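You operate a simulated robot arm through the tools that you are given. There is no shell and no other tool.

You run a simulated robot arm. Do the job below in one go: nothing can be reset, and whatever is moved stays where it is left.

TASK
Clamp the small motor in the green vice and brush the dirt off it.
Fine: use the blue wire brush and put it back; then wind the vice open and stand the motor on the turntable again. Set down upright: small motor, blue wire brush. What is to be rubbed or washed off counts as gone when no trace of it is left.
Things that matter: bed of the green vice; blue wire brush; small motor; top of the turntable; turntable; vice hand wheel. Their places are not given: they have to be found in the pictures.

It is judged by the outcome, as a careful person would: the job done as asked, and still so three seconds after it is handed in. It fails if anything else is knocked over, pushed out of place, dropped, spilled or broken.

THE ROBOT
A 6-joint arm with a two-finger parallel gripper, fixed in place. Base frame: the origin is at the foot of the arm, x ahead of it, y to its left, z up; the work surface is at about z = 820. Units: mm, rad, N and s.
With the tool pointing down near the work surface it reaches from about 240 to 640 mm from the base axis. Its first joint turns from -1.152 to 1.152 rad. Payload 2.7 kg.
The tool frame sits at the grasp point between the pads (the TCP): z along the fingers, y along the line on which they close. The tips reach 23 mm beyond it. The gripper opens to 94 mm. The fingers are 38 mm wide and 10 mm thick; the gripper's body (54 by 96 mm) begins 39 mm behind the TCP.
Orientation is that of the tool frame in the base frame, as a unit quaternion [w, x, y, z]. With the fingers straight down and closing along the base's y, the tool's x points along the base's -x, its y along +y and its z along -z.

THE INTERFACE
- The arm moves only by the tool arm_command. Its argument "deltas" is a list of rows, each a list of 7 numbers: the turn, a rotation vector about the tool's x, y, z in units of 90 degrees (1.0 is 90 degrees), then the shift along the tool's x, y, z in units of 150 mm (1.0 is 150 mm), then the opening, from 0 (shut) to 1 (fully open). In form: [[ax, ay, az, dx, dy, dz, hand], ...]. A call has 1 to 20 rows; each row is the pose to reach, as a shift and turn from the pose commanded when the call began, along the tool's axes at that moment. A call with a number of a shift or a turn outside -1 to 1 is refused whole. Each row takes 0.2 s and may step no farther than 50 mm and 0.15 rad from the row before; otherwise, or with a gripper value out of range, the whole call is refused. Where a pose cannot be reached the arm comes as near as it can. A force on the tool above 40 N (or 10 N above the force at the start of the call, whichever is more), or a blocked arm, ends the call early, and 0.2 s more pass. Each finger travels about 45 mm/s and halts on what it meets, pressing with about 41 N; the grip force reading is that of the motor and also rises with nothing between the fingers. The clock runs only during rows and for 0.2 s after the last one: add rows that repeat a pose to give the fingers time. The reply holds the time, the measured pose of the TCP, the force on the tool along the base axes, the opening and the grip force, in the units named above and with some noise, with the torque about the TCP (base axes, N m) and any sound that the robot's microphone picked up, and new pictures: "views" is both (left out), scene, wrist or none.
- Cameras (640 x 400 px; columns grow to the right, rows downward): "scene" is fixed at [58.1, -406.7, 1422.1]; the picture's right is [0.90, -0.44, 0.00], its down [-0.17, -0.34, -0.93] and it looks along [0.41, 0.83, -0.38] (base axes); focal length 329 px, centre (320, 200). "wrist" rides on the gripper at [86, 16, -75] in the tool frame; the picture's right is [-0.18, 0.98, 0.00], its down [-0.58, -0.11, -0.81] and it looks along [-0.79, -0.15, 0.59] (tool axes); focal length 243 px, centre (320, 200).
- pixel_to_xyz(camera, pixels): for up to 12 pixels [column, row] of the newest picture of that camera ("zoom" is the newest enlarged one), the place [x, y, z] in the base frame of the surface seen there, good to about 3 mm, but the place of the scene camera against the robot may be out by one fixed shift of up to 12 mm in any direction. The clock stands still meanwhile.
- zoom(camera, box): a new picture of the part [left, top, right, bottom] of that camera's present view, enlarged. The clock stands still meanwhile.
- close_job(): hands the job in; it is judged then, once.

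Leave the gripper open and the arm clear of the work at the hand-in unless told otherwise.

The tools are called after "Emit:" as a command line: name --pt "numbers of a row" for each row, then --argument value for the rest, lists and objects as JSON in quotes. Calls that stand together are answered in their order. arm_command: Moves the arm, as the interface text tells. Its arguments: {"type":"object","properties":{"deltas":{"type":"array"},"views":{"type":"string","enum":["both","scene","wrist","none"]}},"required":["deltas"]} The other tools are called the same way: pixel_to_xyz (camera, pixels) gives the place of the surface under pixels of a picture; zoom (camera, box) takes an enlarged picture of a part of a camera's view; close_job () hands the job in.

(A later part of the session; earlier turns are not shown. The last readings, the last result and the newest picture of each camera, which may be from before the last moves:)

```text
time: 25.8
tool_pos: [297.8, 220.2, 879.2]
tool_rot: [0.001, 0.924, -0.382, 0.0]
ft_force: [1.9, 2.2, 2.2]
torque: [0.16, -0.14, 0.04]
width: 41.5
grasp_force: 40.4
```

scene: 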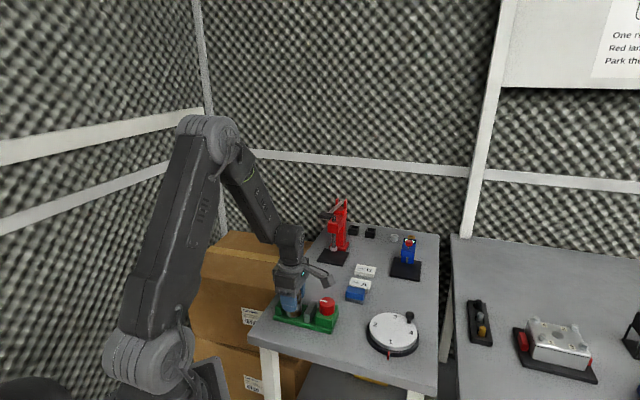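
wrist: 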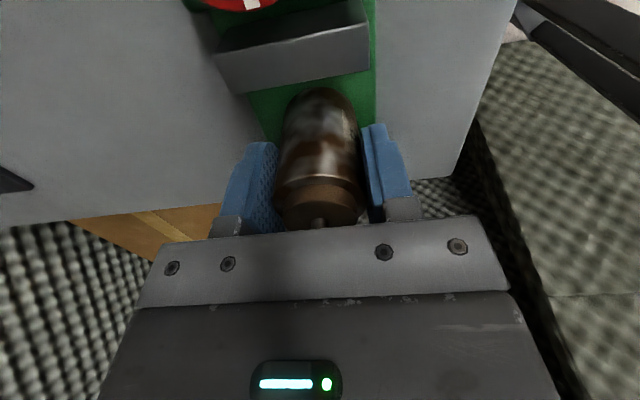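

Now about 2 N, so the motor rests on the bed. I'll open the fingers slowly.

Emit:
arm_command --pt "0 0 0 0 0 0 0.45" --pt "0 0 0 0 0 0 0.5" --pt "0 0 0 0 0 0 0.56" --pt "0 0 0 0 0 0 0.64" --pt "0 0 0 0 0 0 0.72" --pt "0 0 0 0 0 0 0.72"

Emit:
zoom --camera "scene" --box '[255, 255, 355, 340]'

Emit:
zoom --camera "wrist" --box '[200, 40, 440, 240]'

```text
time: 27.2
tool_pos: [297.8, 220.4, 881.1]
tool_rot: [0.0, 0.924, -0.382, 0.001]
ft_force: [0.9, 1.0, 0.3]
torque: [0.0, -0.03, -0.02]
width: 67.7
grasp_force: 0.0
```

scene: 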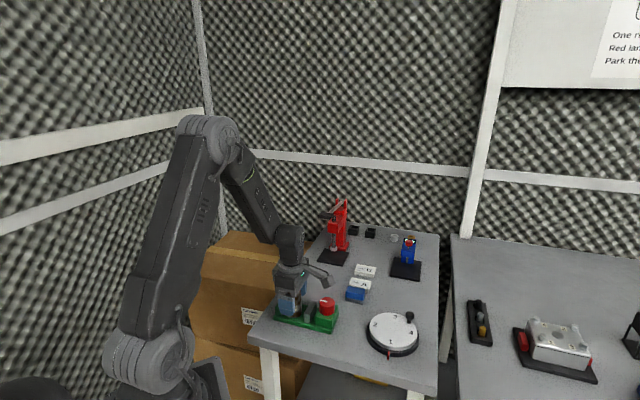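
wrist: 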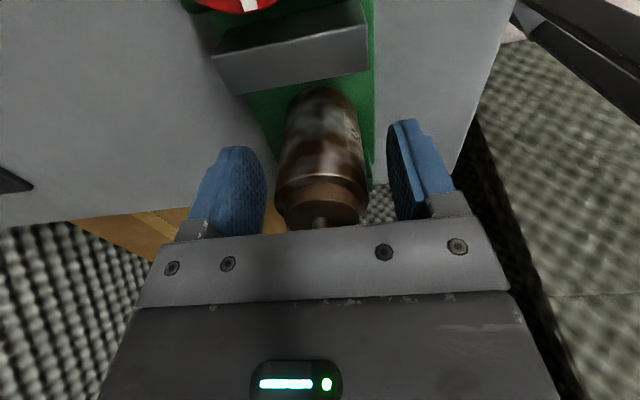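

```text
4.71 times, centred on (305, 298) of scene
```

zoom: 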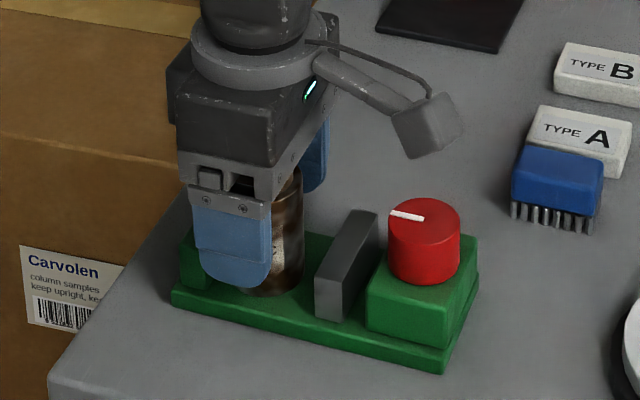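

```text
2.00 times, centred on (320, 140) of wrist
```

zoom: 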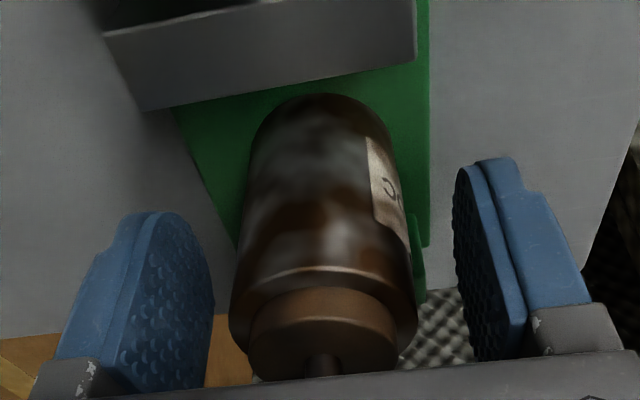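

Released; the motor stands upright on the bed. I'll rise straight up 100 mm, clear of the shaft, and view the vice.

Emit:
arm_command --pt "0 0 0 0 0 -0.05 0.75" --pt "0 0 0 0 0 -0.15 0.8" --pt "0 0 0 0 0 -0.28 0.8" --pt "0 0 0 0 0 -0.42 0.8" --pt "0 0 0 0 0 -0.56 0.8" --pt "0 0 0 0 0 -0.67 0.8" --pt "0 0 0 0.2 0 -0.67 0.8" --pt "0 0 0 0.4 0 -0.67 0.8" --pt "0 0 0 0.6 0 -0.67 0.8" --pt "0 0 0 0.8 0 -0.67 0.8" --pt "0 0 0 1.0 0 -0.67 0.8" --pt "0 0 0 1.0 0 -0.67 0.8"

Emit:
zoom --camera "wrist" --box '[220, 0, 440, 200]'

Emit:
zoom --camera "scene" --box '[255, 255, 355, 340]'

```text
time: 29.8
tool_pos: [404.5, 116.2, 981.6]
tool_rot: [0.0, 0.924, -0.381, 0.0]
ft_force: [-0.6, -0.2, 0.1]
torque: [0.02, 0.0, -0.01]
width: 75.3
grasp_force: 0.1
```

scene: 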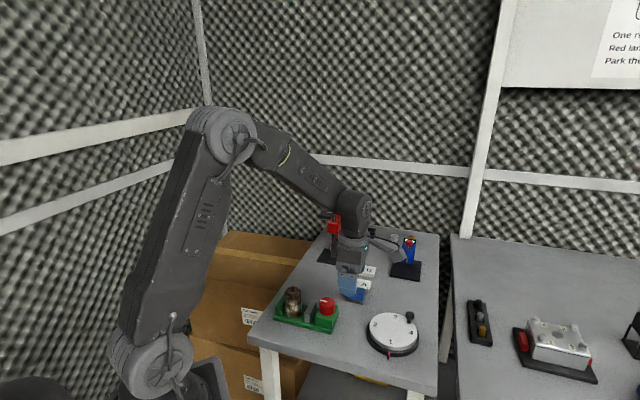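
wrist: 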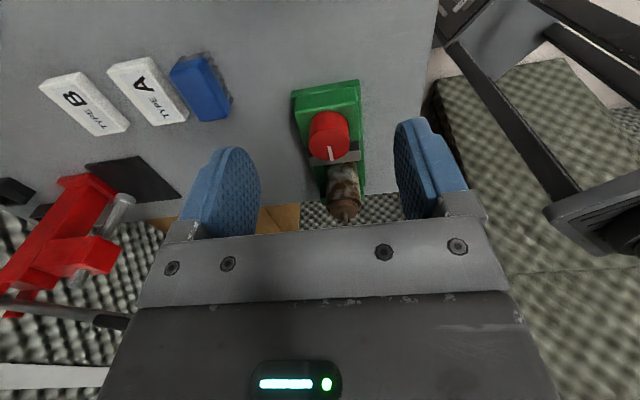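

```text
2.00 times, centred on (330, 100) of wrist
```

zoom: 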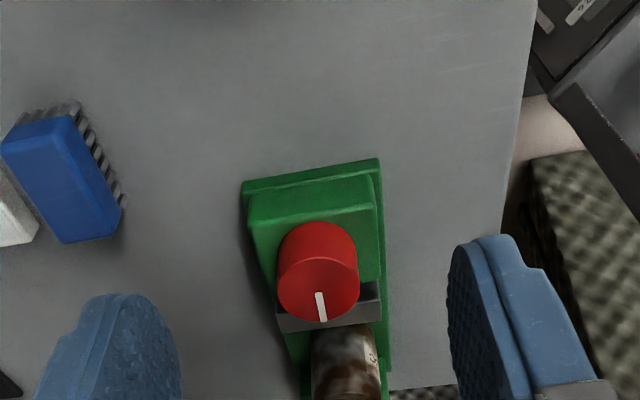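

```text
4.71 times, centred on (305, 298) of scene
```

zoom: 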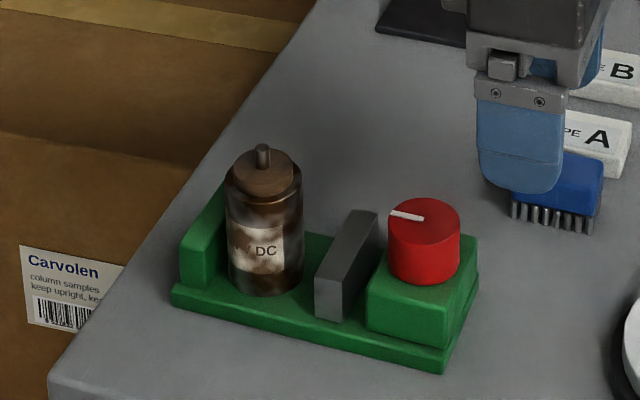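

The motor stands upright between the jaws. Now I'll measure the red wheel from this view.

Emit:
pixel_to_xyz --camera "wrist" --pixels '[[329, 145], [329, 133], [329, 158], [312, 145], [346, 145], [316, 135], [342, 135], [330, 152], [320, 155], [340, 155], [329, 118], [329, 100]]'

Emit:
zoom --camera "wrist" --box '[280, 70, 380, 170]'

```text
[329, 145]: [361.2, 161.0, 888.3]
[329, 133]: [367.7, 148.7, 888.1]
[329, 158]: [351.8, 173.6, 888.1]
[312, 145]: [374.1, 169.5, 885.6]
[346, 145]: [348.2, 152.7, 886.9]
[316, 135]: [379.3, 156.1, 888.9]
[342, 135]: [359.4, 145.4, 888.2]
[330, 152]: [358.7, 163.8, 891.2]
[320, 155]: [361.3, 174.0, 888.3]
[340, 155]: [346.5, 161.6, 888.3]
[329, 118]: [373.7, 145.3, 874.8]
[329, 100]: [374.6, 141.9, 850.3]
```

```text
4.00 times, centred on (330, 120) of wrist
```

zoom: 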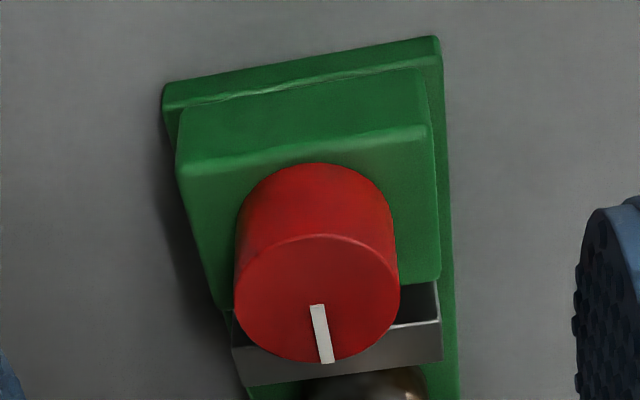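

The wheel is about 38 mm across, centred at (361,161), top at z 888. I'll go over it and lower to TCP z 888, so the finger tips stay just above the block.

Emit:
arm_command --pt "0 0 0 -0.12 0 0 0.8" --pt "0 0 0 -0.26 -0.003 0 0.8" --pt "0 0 0 -0.38 -0.005 0.02 0.8" --pt "0 0 0 -0.416 -0.005 0.12 0.8" --pt "0 0 0 -0.416 -0.005 0.25 0.8" --pt "0 0 0 -0.416 -0.005 0.38 0.8" --pt "0 0 0 -0.416 -0.005 0.5 0.8" --pt "0 0 0 -0.416 -0.005 0.58 0.8" --pt "0 0 0 -0.416 -0.005 0.62 0.8" --pt "0 0 0 -0.416 -0.005 0.62 0.8"

Emit:
zoom --camera "wrist" --box '[200, 40, 440, 240]'

Emit:
zoom --camera "scene" --box '[255, 255, 355, 340]'

```text
time: 32.0
tool_pos: [361.4, 159.1, 888.3]
tool_rot: [0.0, 0.924, -0.382, 0.0]
ft_force: [0.2, -0.3, 0.0]
torque: [0.01, -0.03, -0.01]
width: 75.3
grasp_force: 0.1
```

scene: 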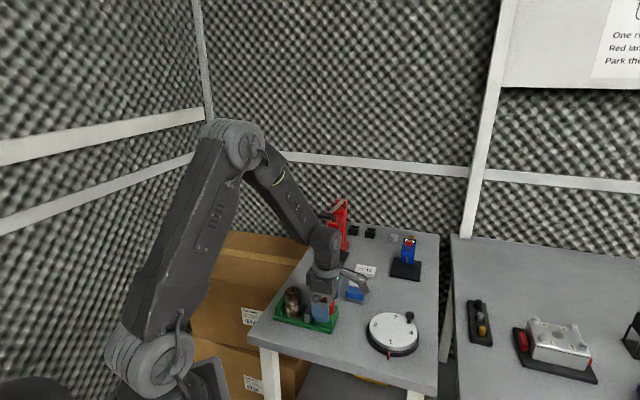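
wrist: 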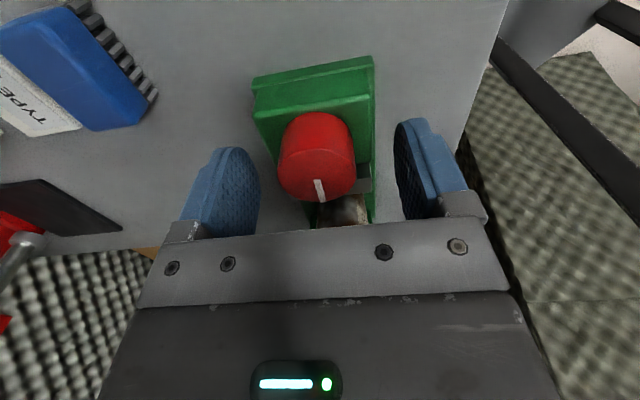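

```text
2.00 times, centred on (320, 140) of wrist
```

zoom: 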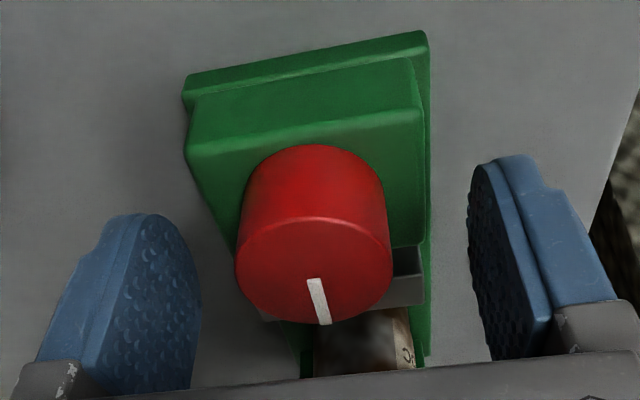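

```text
4.71 times, centred on (305, 298) of scene
```

zoom: 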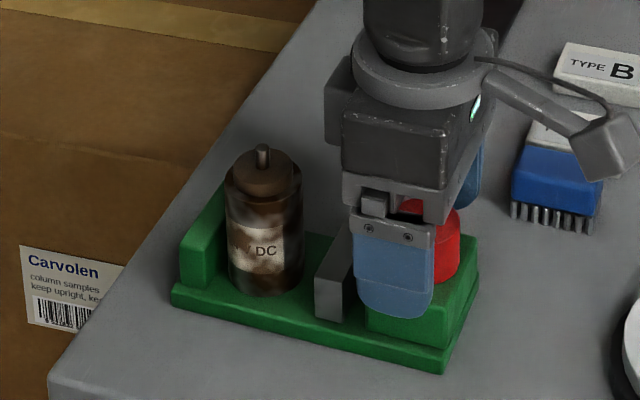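

The wheel sits well between the fingers. I'll close on it.

Emit:
arm_command --pt "0 0 0 0 0 0 0.6" --pt "0 0 0 0 0 0 0.45" --pt "0 0 0 0 0 0 0" --pt "0 0 0 0 0 0 0" --pt "0 0 0 0 0 0 0" --pt "0 0 0 0 0 0 0" --views "wrist"

```text
time: 33.4
tool_pos: [361.8, 160.4, 889.5]
tool_rot: [-0.001, 0.924, -0.382, 0.001]
ft_force: [12.2, 13.3, -7.9]
torque: [-0.21, -0.09, -0.02]
width: 38.0
grasp_force: 45.0
```

wrist: 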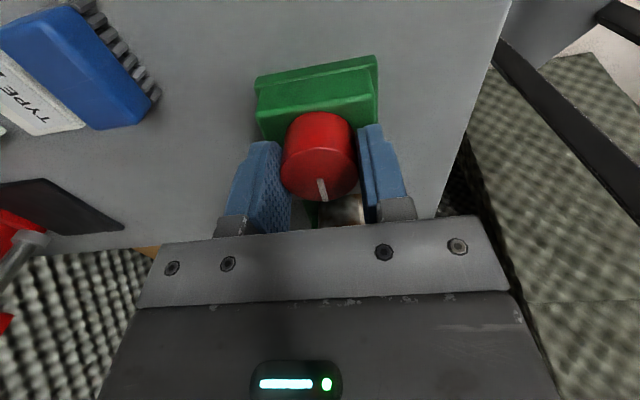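

Gripped at 38.0 mm; a side force of about 18 N tells me the wheel is ~1 mm off along the jaws direction. I'll correct for that and try a clockwise turn (seen from above) of about 40° to see which way the jaw moves.

Emit:
arm_command --pt "0 0 0 0 -0.008 0 0" --pt "0 0 0.08 0 -0.008 0 0" --pt "0 0 0.16 0 -0.008 0 0" --pt "0 0 0.24 0 -0.008 0 0" --pt "0 0 0.32 0 -0.008 0 0" --pt "0 0 0.4 0 -0.008 0 0" --pt "0 0 0.48 0 -0.008 0 0"

Emit:
zoom --camera "scene" --box '[255, 255, 355, 340]'

```text
time: 35.0
tool_pos: [363.3, 161.3, 889.7]
tool_rot: [-0.002, 0.717, -0.697, 0.001]
ft_force: [18.4, 4.7, 4.0]
torque: [-1.02, -0.06, -0.02]
width: 37.6
grasp_force: 45.1
```

scene: 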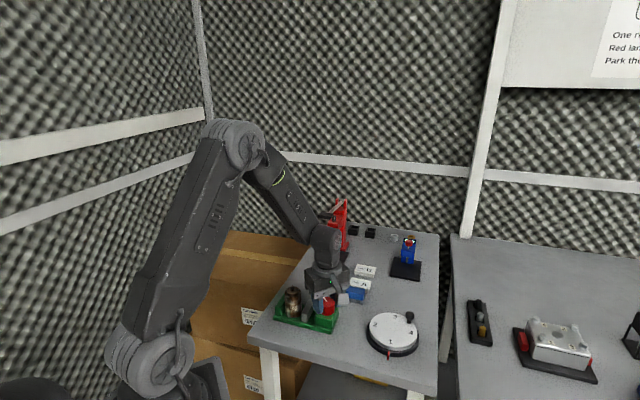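
wrist: 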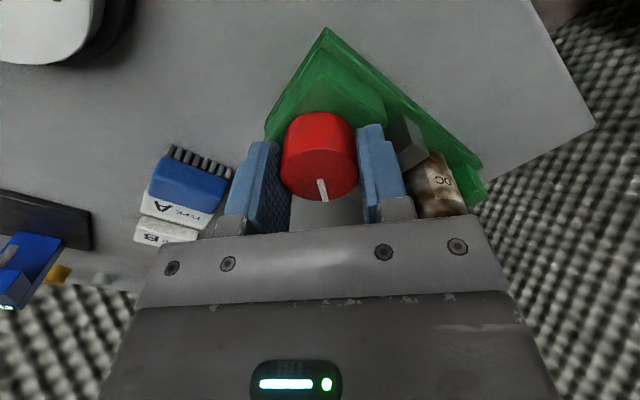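

```text
4.71 times, centred on (305, 298) of scene
```

zoom: 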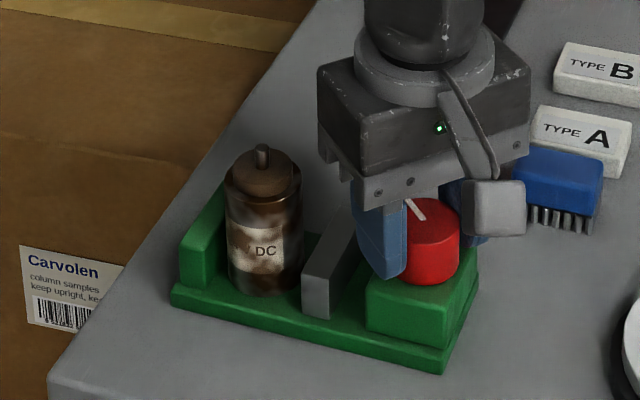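

Clockwise closes: the grey jaw moved about 8 mm toward the motor for 43°. I'll correct the side offset a little and keep winding another ~60°.

Emit:
arm_command --pt "0 0 0 0 -0.012 0 0" --pt "0 0 0.08 0 -0.012 0 0" --pt "0 0 0.16 0 -0.012 0 0" --pt "0 0 0.24 0 -0.012 0 0" --pt "0 0 0.32 0 -0.012 0 0" --pt "0 0 0.4 0 -0.012 0 0" --pt "0 0 0.48 0 -0.012 0 0" --pt "0 0 0.56 0 -0.012 0 0" --pt "0 0 0.64 0 -0.012 0 0"

Emit:
zoom --camera "scene" --box '[255, 255, 355, 340]'

```text
time: 37.0
tool_pos: [363.4, 160.6, 889.9]
tool_rot: [0.0, -0.293, 0.956, -0.001]
ft_force: [4.1, -17.3, 28.3]
torque: [-0.05, 0.32, 0.01]
width: 37.8
grasp_force: 45.4
```

scene: 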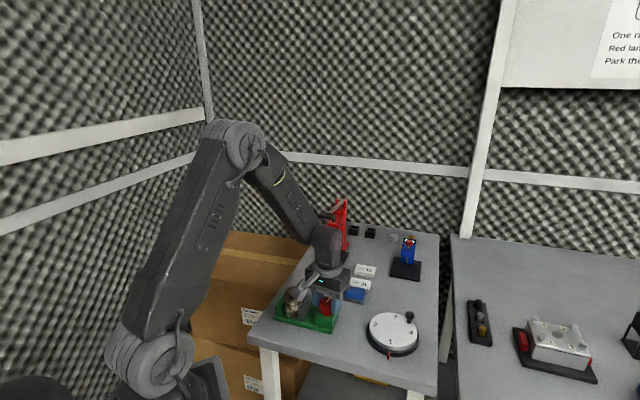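
wrist: 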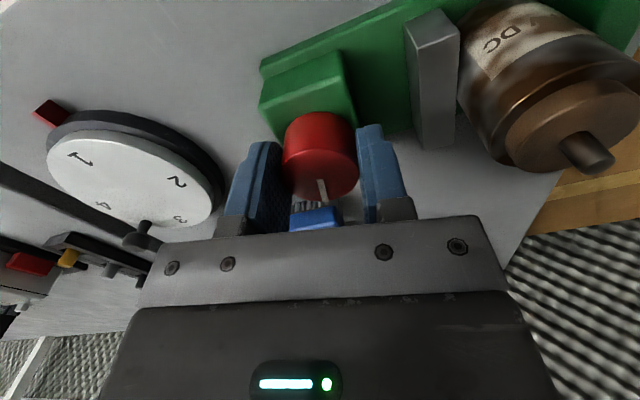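

```text
4.71 times, centred on (305, 298) of scene
```

zoom: 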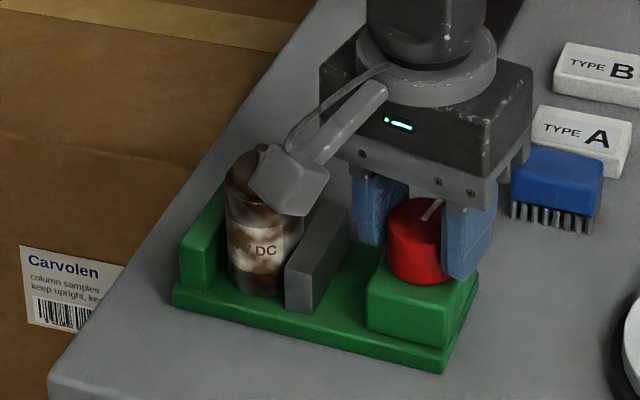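

About 101° turned; the jaw is near the motor now. I feel 28 N upward, so I'll relieve 1.5 mm upward, shift 1 mm sideways, and go on turning in small steps.

Emit:
arm_command --pt "0 0 0 0 -0.006 -0.01 0" --pt "0 0 0.06 0 -0.006 -0.01 0" --pt "0 0 0.12 0 -0.006 -0.01 0" --pt "0 0 0.18 0 -0.006 -0.01 0" --pt "0 0 0.22 0 -0.006 -0.01 0"

Emit:
zoom --camera "scene" --box '[255, 255, 355, 340]'

Emit:
zoom --camera "wrist" --box '[380, 0, 640, 180]'

```text
time: 38.2
tool_pos: [362.6, 160.0, 888.1]
tool_rot: [-0.002, -0.124, 0.992, 0.0]
ft_force: [7.4, -3.7, -20.4]
torque: [0.66, -0.38, 0.01]
width: 37.9
grasp_force: 45.4
```

scene: 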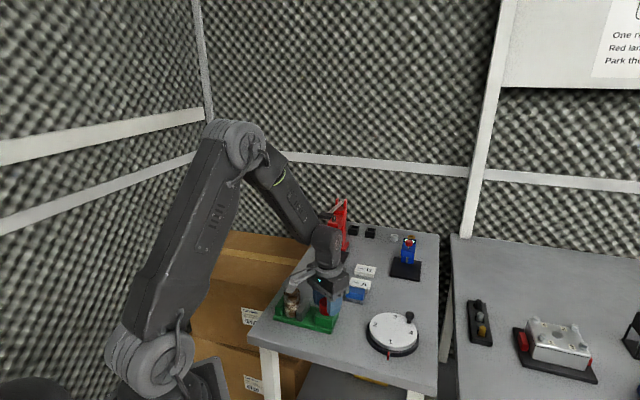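
wrist: 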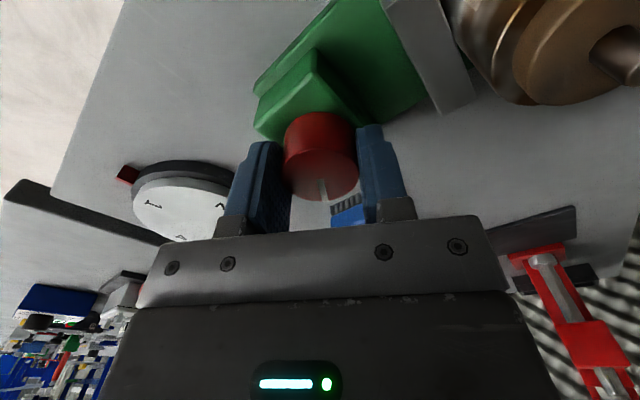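

```text
4.71 times, centred on (305, 298) of scene
```

zoom: 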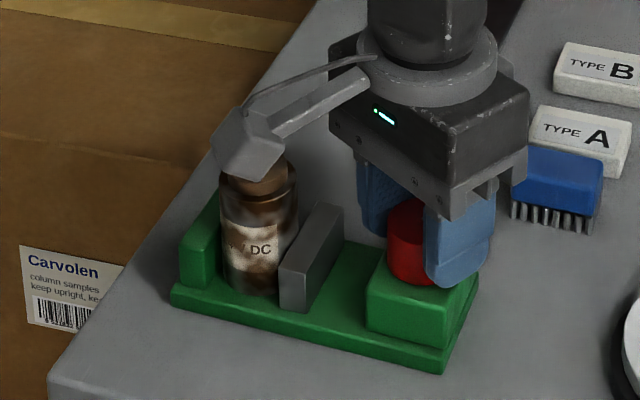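

```text
2.22 times, centred on (510, 90) of wrist
```

zoom: 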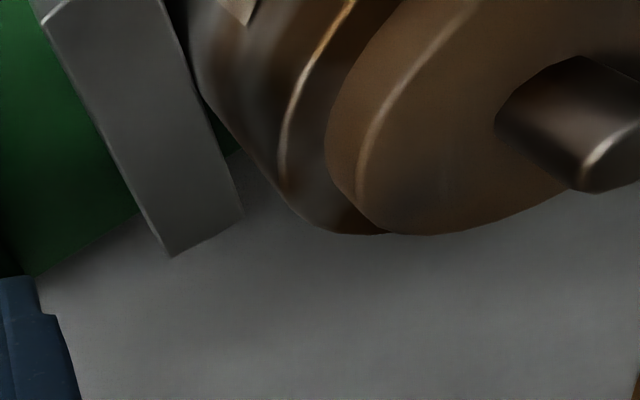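

The jaw is now touching and nudging the motor toward the fixed jaw. I'll keep turning in small steps, with the vertical force eased.

Emit:
arm_command --pt "0 0 0.03 0 -0.002 0.004 0" --pt "0 0 0.07 0 -0.002 0.004 0" --pt "0 0 0.11 0 -0.002 0.004 0" --pt "0 0 0.15 0 -0.002 0.004 0"

Emit:
zoom --camera "scene" --box '[255, 255, 355, 340]'

```text
time: 39.2
tool_pos: [363.5, 161.0, 890.1]
tool_rot: [-0.001, -0.009, 1.0, 0.0]
ft_force: [-3.3, 4.9, -7.7]
torque: [0.15, 0.28, 0.5]
width: 37.9
grasp_force: 44.6
```

scene: 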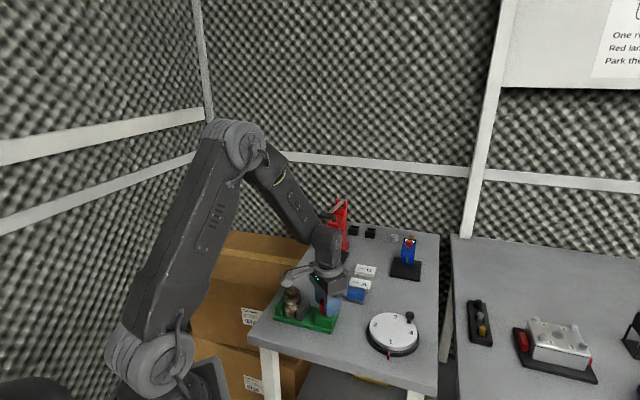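
wrist: 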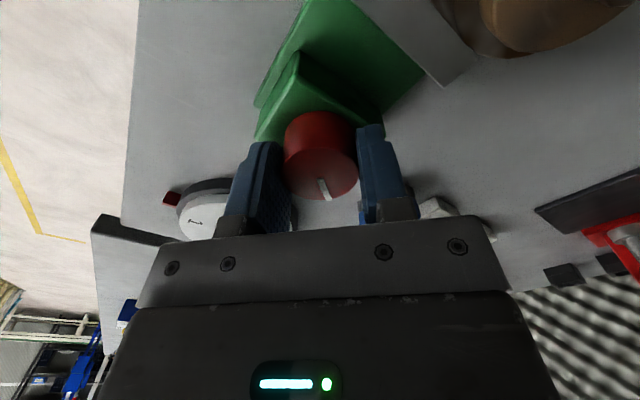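

```text
4.71 times, centred on (305, 298) of scene
```

zoom: 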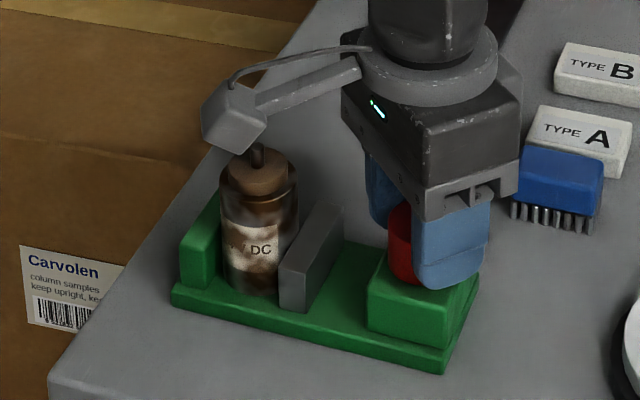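

The turning resistance has risen to 0.5 N·m and the jaw has stopped moving: the motor is being clamped. I'll tighten slightly more.

Emit:
arm_command --pt "0 0 0.03 0 -0.001 0.002 0" --pt "0 0 0.06 0 -0.001 0.002 0" --pt "0 0 0.09 0 -0.001 0.002 0"

Emit:
zoom --camera "scene" --box '[255, 255, 355, 340]'

Emit:
zoom --camera "wrist" --box '[220, 80, 420, 240]'

```text
time: 40.0
tool_pos: [364.3, 160.4, 890.1]
tool_rot: [0.001, 0.063, 0.998, 0.001]
ft_force: [-1.8, 4.1, 4.3]
torque: [-0.18, 0.22, 0.84]
width: 37.8
grasp_force: 44.3
```

scene: 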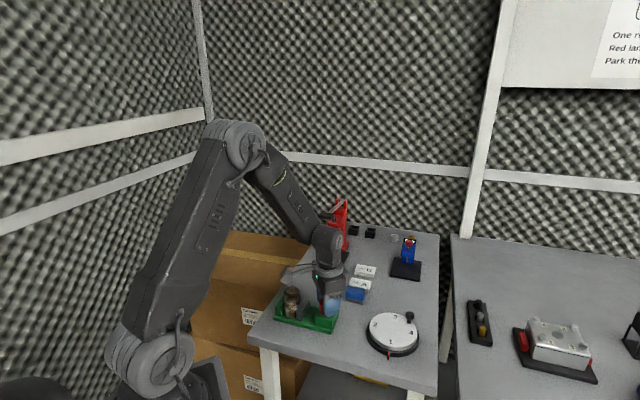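
wrist: 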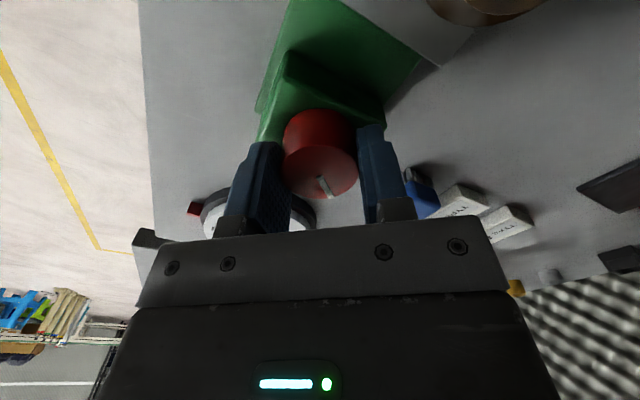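

```text
4.71 times, centred on (305, 298) of scene
```

zoom: 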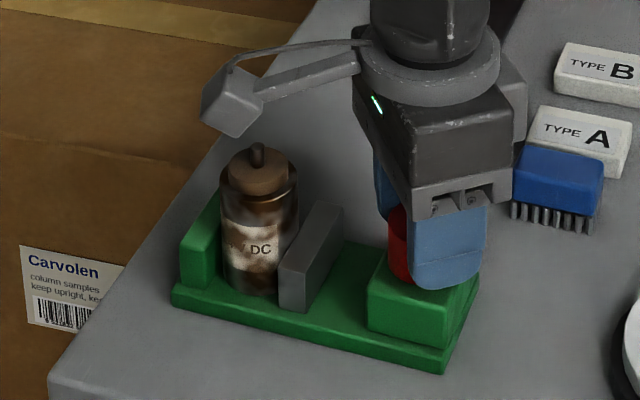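

```text
2.50 times, centred on (320, 160) of wrist
```

zoom: 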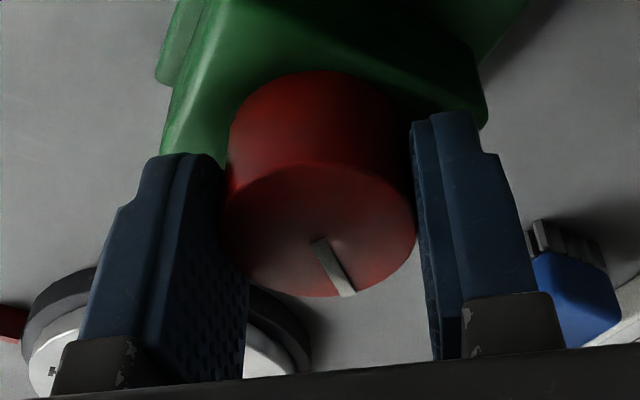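

The fingers now slip slightly on the wheel at 0.84 N·m: the vice is tight on the motor. I'll open the fingers and rise.

Emit:
arm_command --pt "0 0 0 0 0 0 0.5" --pt "0 0 0 0 0 0 0.65" --pt "0 0 0 0 0 0 0.75" --pt "0 0 0 0 0 0 0.75" --pt "0 0 0 0 0 -0.1 0.75" --pt "0 0 0 0 0 -0.25 0.75" --pt "0 0 0 0 0 -0.42 0.75" --pt "0 0 0 0 0 -0.6 0.75" --pt "0 0 0 0 0 -0.8 0.75" --pt "0 0 0 0 0 -0.8 0.75"

Emit:
zoom --camera "scene" --box '[255, 255, 355, 340]'

Emit:
zoom --camera "wrist" --box '[220, 0, 480, 180]'

```text
time: 42.2
tool_pos: [363.4, 159.2, 1008.0]
tool_rot: [0.0, 0.062, 0.998, 0.0]
ft_force: [-0.1, 0.2, 0.3]
torque: [0.0, 0.01, -0.01]
width: 70.6
grasp_force: 0.1
```

scene: 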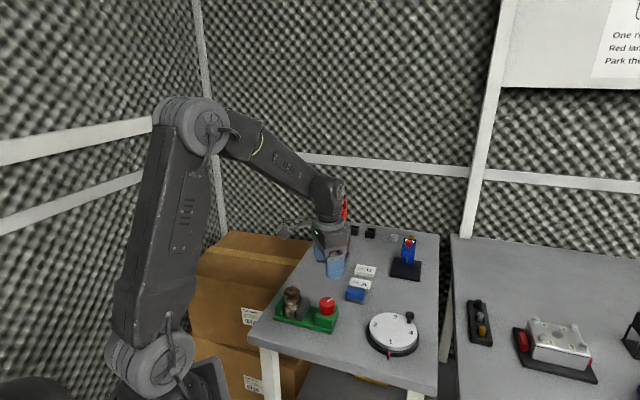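
wrist: 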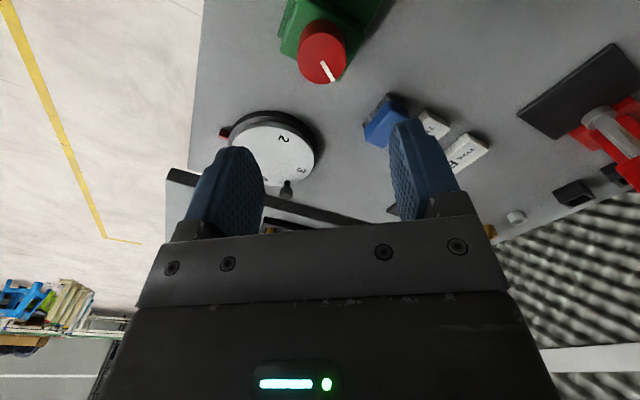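

```text
4.71 times, centred on (305, 298) of scene
```

zoom: 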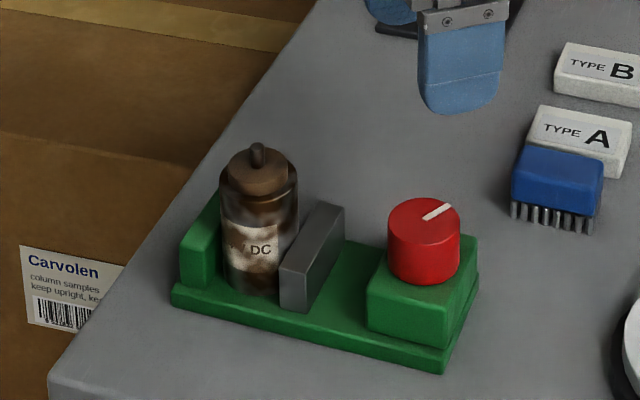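

```text
2.22 times, centred on (350, 90) of wrist
```

zoom: 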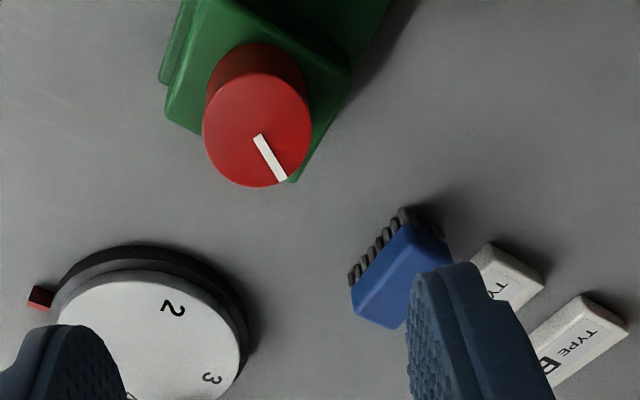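

The motor is clamped. Next the brush: I'll turn the tool so that the fingers would close along the brush's long axis and move so the wrist camera sees it from above.

Emit:
arm_command --pt "0 0 -0.083 -0.08 0.011 0.007 0.9" --pt "0 0 -0.166 -0.16 0.022 0.014 1" --pt "0 0 -0.249 -0.25 0.034 0.022 1" --pt "0 0 -0.332 -0.33 0.045 0.03 1" --pt "0 0 -0.415 -0.41 0.056 0.037 1" --pt "0 0 -0.498 -0.49 0.067 0.045 1" --pt "0 0 -0.58 -0.575 0.079 0.053 1" --pt "0 0 -0.58 -0.575 0.079 0.053 1"

Emit:
zoom --camera "wrist" --box '[240, 20, 440, 180]'

```text
time: 44.0
tool_pos: [451.3, 160.4, 1001.0]
tool_rot: [0.0, -0.384, 0.923, 0.0]
ft_force: [0.2, -0.1, -0.6]
torque: [0.01, 0.01, 0.02]
width: 93.8
grasp_force: 0.0
```

scene: 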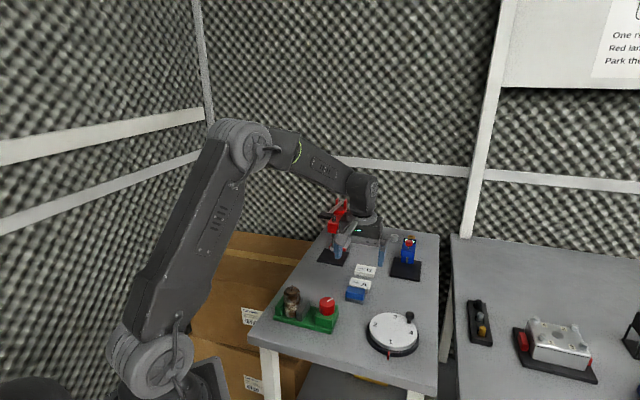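
wrist: 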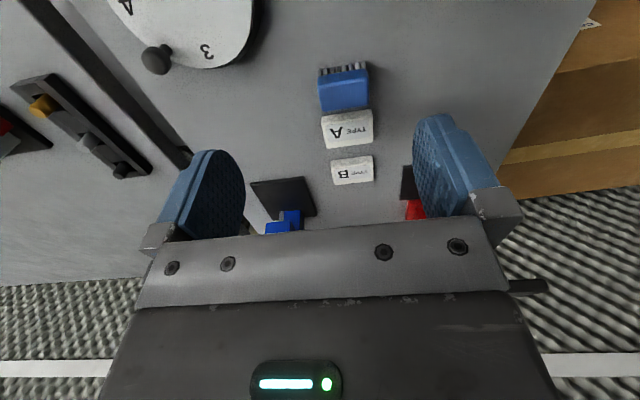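

```text
2.50 times, centred on (340, 100) of wrist
```

zoom: 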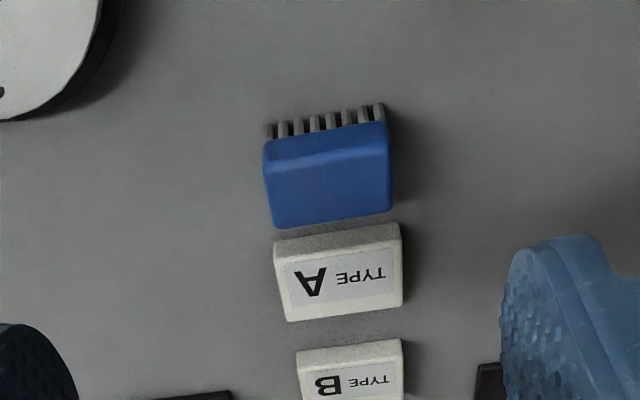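

The brush is in clear view at about (343,88), with a gap to the "Type A" block. I'll read its corners.

Emit:
zoom --camera "wrist" --box '[300, 50, 390, 140]'

Emit:
pixel_to_xyz --camera "wrist" --pixels '[[319, 83], [366, 72], [368, 103], [323, 110], [343, 95], [318, 72], [365, 63], [324, 118], [370, 110], [343, 80], [343, 108], [365, 79]]'

```text
4.44 times, centred on (345, 95) of wrist
```

zoom: 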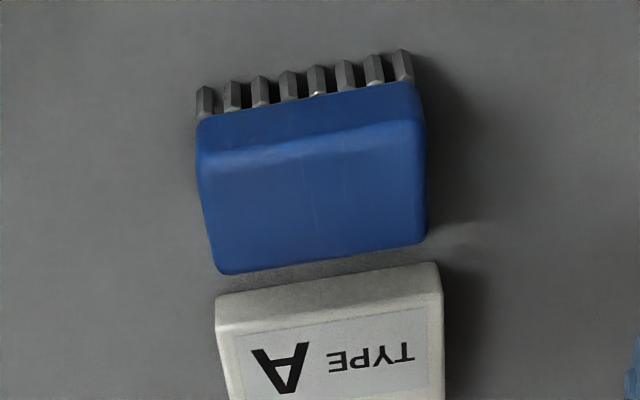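

```text
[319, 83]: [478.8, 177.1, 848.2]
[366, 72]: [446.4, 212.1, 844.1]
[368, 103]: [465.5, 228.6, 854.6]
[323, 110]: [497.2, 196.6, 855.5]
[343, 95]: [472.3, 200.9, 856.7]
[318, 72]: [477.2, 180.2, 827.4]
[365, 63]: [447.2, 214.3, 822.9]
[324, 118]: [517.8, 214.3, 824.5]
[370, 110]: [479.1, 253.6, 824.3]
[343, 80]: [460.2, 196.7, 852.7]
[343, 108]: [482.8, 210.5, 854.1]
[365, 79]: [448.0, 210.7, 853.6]
```

Brush: centre about (472.4, 203.3), top z 855, about 46 × 26 mm, along the 45° diagonal. I'll check where the Type A block begins, since a finger will pass near its corner.

Emit:
pixel_to_xyz --camera "wrist" --pixels '[[325, 123], [322, 119], [345, 118], [371, 114], [372, 111], [345, 113], [347, 130], [324, 112], [368, 105], [345, 107]]'

```text
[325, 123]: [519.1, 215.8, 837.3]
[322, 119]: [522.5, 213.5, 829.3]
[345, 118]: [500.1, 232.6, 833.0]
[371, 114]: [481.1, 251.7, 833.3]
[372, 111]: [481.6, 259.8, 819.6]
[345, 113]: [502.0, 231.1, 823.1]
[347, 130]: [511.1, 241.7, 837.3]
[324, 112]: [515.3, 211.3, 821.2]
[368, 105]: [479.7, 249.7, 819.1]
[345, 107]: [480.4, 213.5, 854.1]
```

There is a 27 mm gap between brush and Type A block, so I can grip the brush across its short side (26 mm); that lets its long side stand upright against the motor later. I'll move above the brush and turn the tool so the fingers close along (0.7,0.7).

Emit:
arm_command --pt "0 0 0.085 -0.03 0.01 0.04 1" --pt "0 0 0.17 -0.06 0.02 0.08 1" --pt "0 0 0.255 -0.09 0.03 0.12 1" --pt "0 0 0.34 -0.12 0.04 0.16 1" --pt "0 0 0.425 -0.15 0.05 0.2 1" --pt "0 0 0.51 -0.18 0.06 0.24 1" --pt "0 0 0.595 -0.21 0.07 0.28 1" --pt "0 0 0.68 -0.24 0.08 0.32 1" --pt "0 0 0.765 -0.27 0.09 0.36 1" --pt "0 0 0.85 -0.29 0.097 0.38 1" --pt "0 0 0.93 -0.302 0.102 0.4 1" --pt "0 0 1.0 -0.302 0.102 0.407 0.8" --pt "0 0 1.0 -0.302 0.102 0.407 0.6"

```text
time: 46.8
tool_pos: [470.6, 203.5, 939.0]
tool_rot: [0.0, 0.382, 0.924, 0.0]
ft_force: [-0.3, 0.1, 0.1]
torque: [0.01, 0.01, 0.04]
width: 56.3
grasp_force: 0.0
```

scene: 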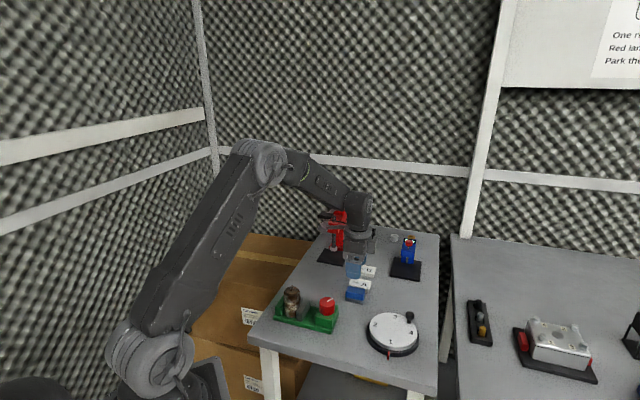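
wrist: 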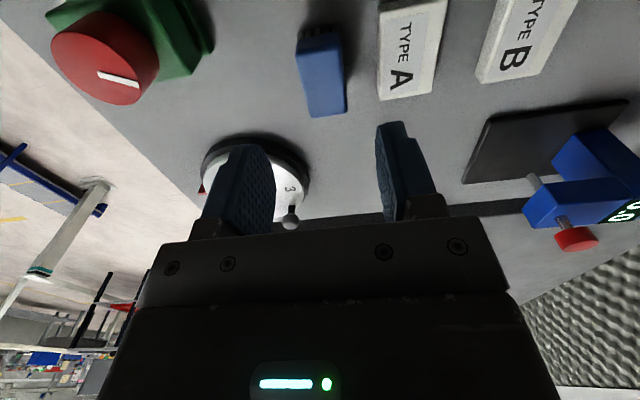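

Now the brush is at (322,75) between the finger lines. I'll refine its centre from this closer view.

Emit:
pixel_to_xyz --camera "wrist" --pixels '[[298, 45], [338, 38], [345, 105], [310, 115], [303, 60], [340, 60], [325, 80], [307, 100], [346, 90], [328, 110], [318, 36], [299, 50]]'

Emit:
zoom --camera "wrist" --box '[270, 0, 390, 130]'

```text
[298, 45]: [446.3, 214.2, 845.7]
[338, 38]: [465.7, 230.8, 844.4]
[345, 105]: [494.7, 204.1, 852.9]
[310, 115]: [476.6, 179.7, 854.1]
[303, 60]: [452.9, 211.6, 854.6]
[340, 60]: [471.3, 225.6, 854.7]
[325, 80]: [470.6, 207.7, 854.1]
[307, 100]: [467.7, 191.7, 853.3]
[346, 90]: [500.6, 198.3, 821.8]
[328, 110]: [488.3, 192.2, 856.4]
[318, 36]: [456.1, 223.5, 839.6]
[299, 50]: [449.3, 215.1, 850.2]
```

```text
3.08 times, centred on (330, 65) of wrist
```

zoom: 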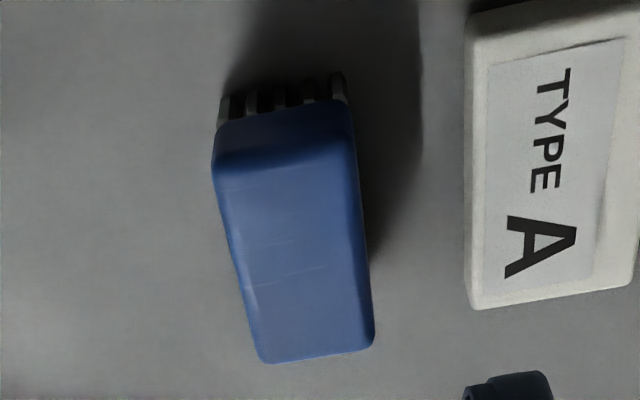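

Refined brush centre: about (472.3, 205). I'll tilt the tool 30° about its closing axis while lowering to z≈880, with the fingers opened to about 42 mm so they stay clear of Type A.

Emit:
arm_command --pt "0 -0.06 0 0.003 0.004 0.06 0.45" --pt "0 -0.12 0 0.006 0.008 0.12 0.45" --pt "0 -0.18 0 0.009 0.012 0.2 0.45" --pt "0 -0.24 0 0.012 0.015 0.28 0.45" --pt "0 -0.3 0 0.012 0.015 0.35 0.45" --pt "0 -0.333 0 0.012 0.015 0.393 0.45" --pt "0 -0.333 0 0.012 0.015 0.393 0.45"

Emit:
zoom --camera "scene" --box '[300, 230, 430, 340]'

```text
time: 48.4
tool_pos: [472.4, 207.3, 879.6]
tool_rot: [0.24, 0.369, 0.893, -0.099]
ft_force: [-0.3, 0.9, -0.3]
torque: [-0.02, 0.0, -0.02]
width: 42.4
grasp_force: 0.1
```

scene: 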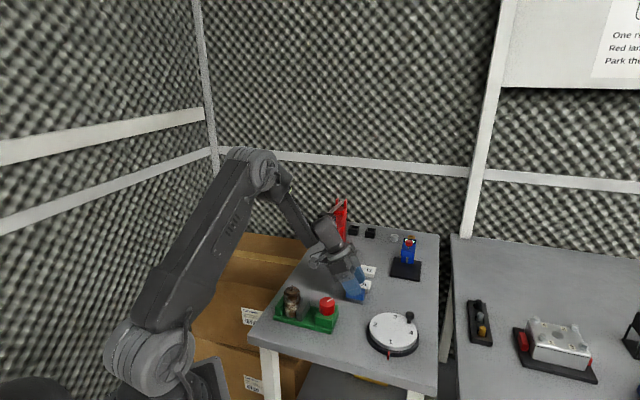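
wrist: 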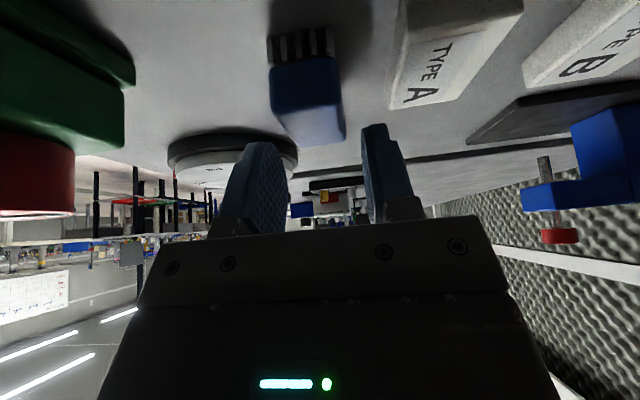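

```text
3.64 times, centred on (365, 285) of scene
```

zoom: 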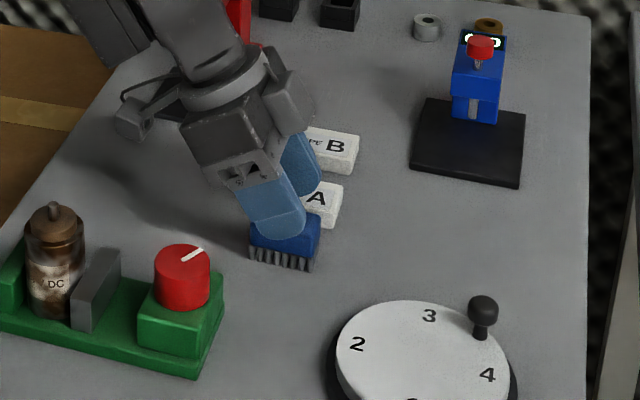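

The tool is tilted as planned. The brush appears slightly left of the finger centre line (column 320), so I'll measure its edges again in this close view.

Emit:
pixel_to_xyz --camera "wrist" --pixels '[[275, 90], [337, 85], [290, 125], [345, 120], [285, 105], [340, 100], [310, 100], [272, 75], [334, 65], [300, 140], [343, 135], [315, 125]]'

Emit:
zoom --camera "wrist" --box '[220, 10, 420, 230]'

```text
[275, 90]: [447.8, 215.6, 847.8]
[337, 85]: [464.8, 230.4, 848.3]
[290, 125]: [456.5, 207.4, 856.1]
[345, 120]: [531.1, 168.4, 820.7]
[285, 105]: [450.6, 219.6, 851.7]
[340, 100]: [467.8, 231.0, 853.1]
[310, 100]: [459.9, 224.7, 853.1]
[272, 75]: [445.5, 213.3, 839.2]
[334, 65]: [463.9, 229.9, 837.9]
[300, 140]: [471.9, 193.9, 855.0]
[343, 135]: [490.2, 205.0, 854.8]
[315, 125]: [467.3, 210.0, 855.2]
```

```text
1.82 times, centred on (320, 120) of wrist
```

zoom: 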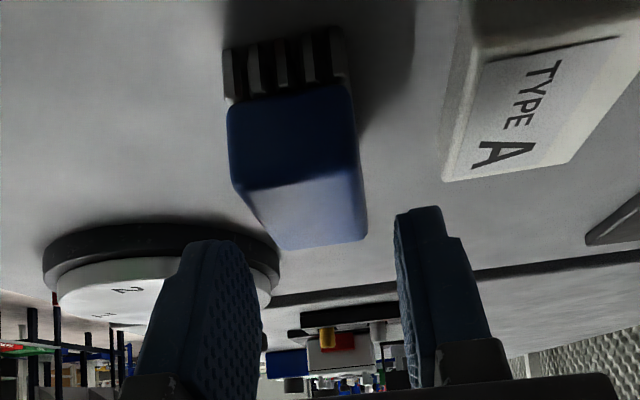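

Alignment is within a millimetre. I'll go straight down to z≈851.5 (vertical move expressed in the tilted tool axes).

Emit:
arm_command --pt "0 0 0 0.02 0 0.035 0.45" --pt "0 0 0 0.045 0 0.078 0.45" --pt "0 0 0 0.07 0 0.121 0.45" --pt "0 0 0 0.085 0 0.147 0.45" --pt "0 0 0 0.0937 0 0.162 0.45" --pt "0 0 0 0.0937 0 0.162 0.45"

Emit:
zoom --camera "scene" --box '[320, 260, 390, 320]'

Emit:
zoom --camera "wrist" --box '[220, 10, 420, 230]'

```text
time: 49.8
tool_pos: [472.4, 209.0, 853.1]
tool_rot: [0.239, 0.369, 0.893, -0.099]
ft_force: [-0.6, 0.7, 0.0]
torque: [0.01, -0.02, 0.0]
width: 42.1
grasp_force: 0.0
```

scene: 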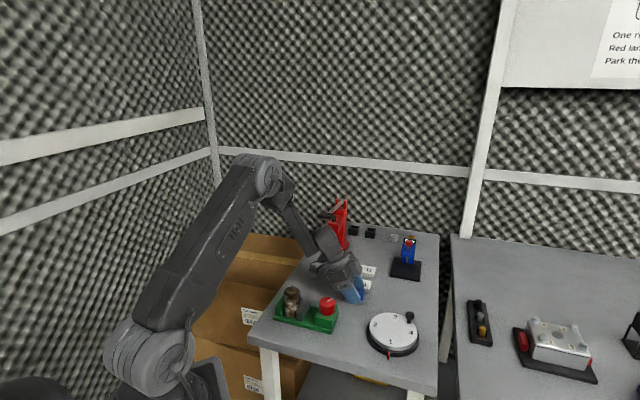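
wrist: 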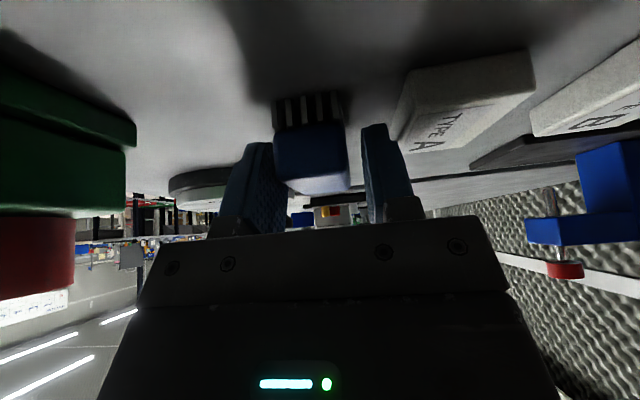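

```text
6.67 times, centred on (355, 290) of scene
```

zoom: 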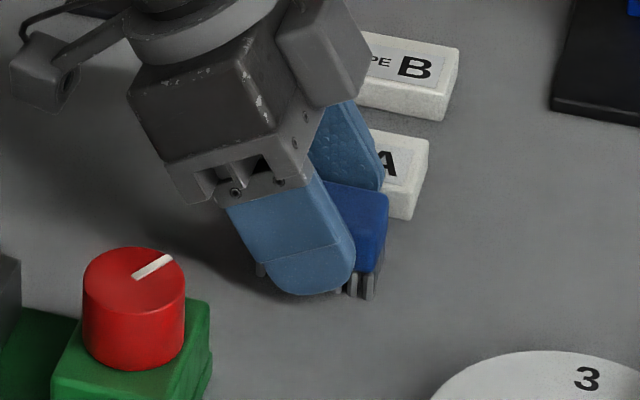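

```text
1.82 times, centred on (320, 120) of wrist
```

zoom: 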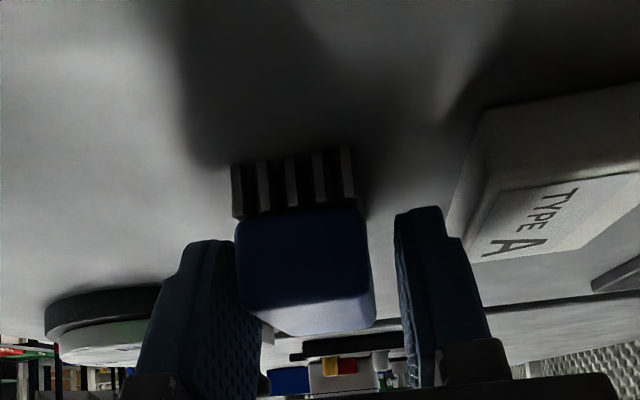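

The fingers straddle the brush body with the bristles showing below. I'll close.

Emit:
arm_command --pt "0 0 0 0 0 0 0.35" --pt "0 0 0 0 0 0 0.28" --pt "0 0 0 0 0 0 0" --pt "0 0 0 0 0 0 0" --pt "0 0 0 0 0 0 0"

Emit:
zoom --camera "scene" --box '[320, 260, 390, 320]'

```text
time: 51.0
tool_pos: [472.0, 207.1, 852.8]
tool_rot: [0.239, 0.369, 0.893, -0.098]
ft_force: [-0.2, 1.4, 1.2]
torque: [-0.05, -0.04, 0.01]
width: 29.4
grasp_force: 41.0
```

scene: 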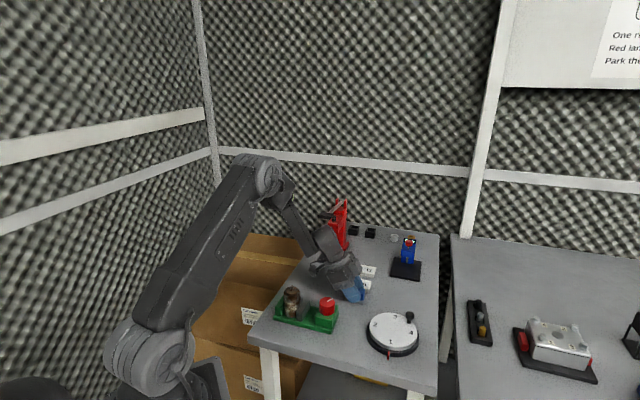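
wrist: 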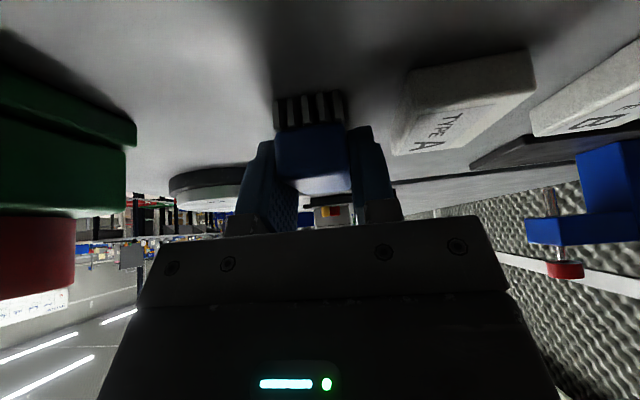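

```text
6.67 times, centred on (355, 290) of scene
```

zoom: 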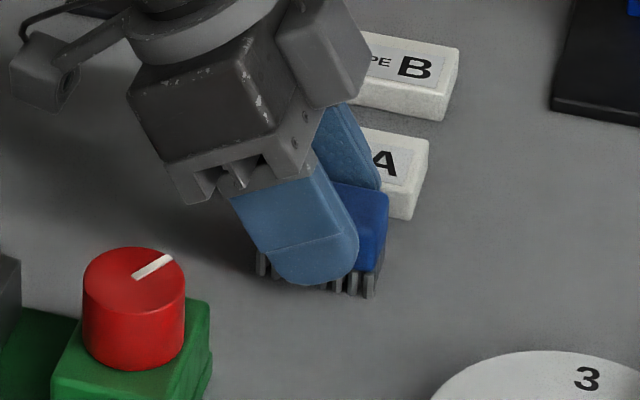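

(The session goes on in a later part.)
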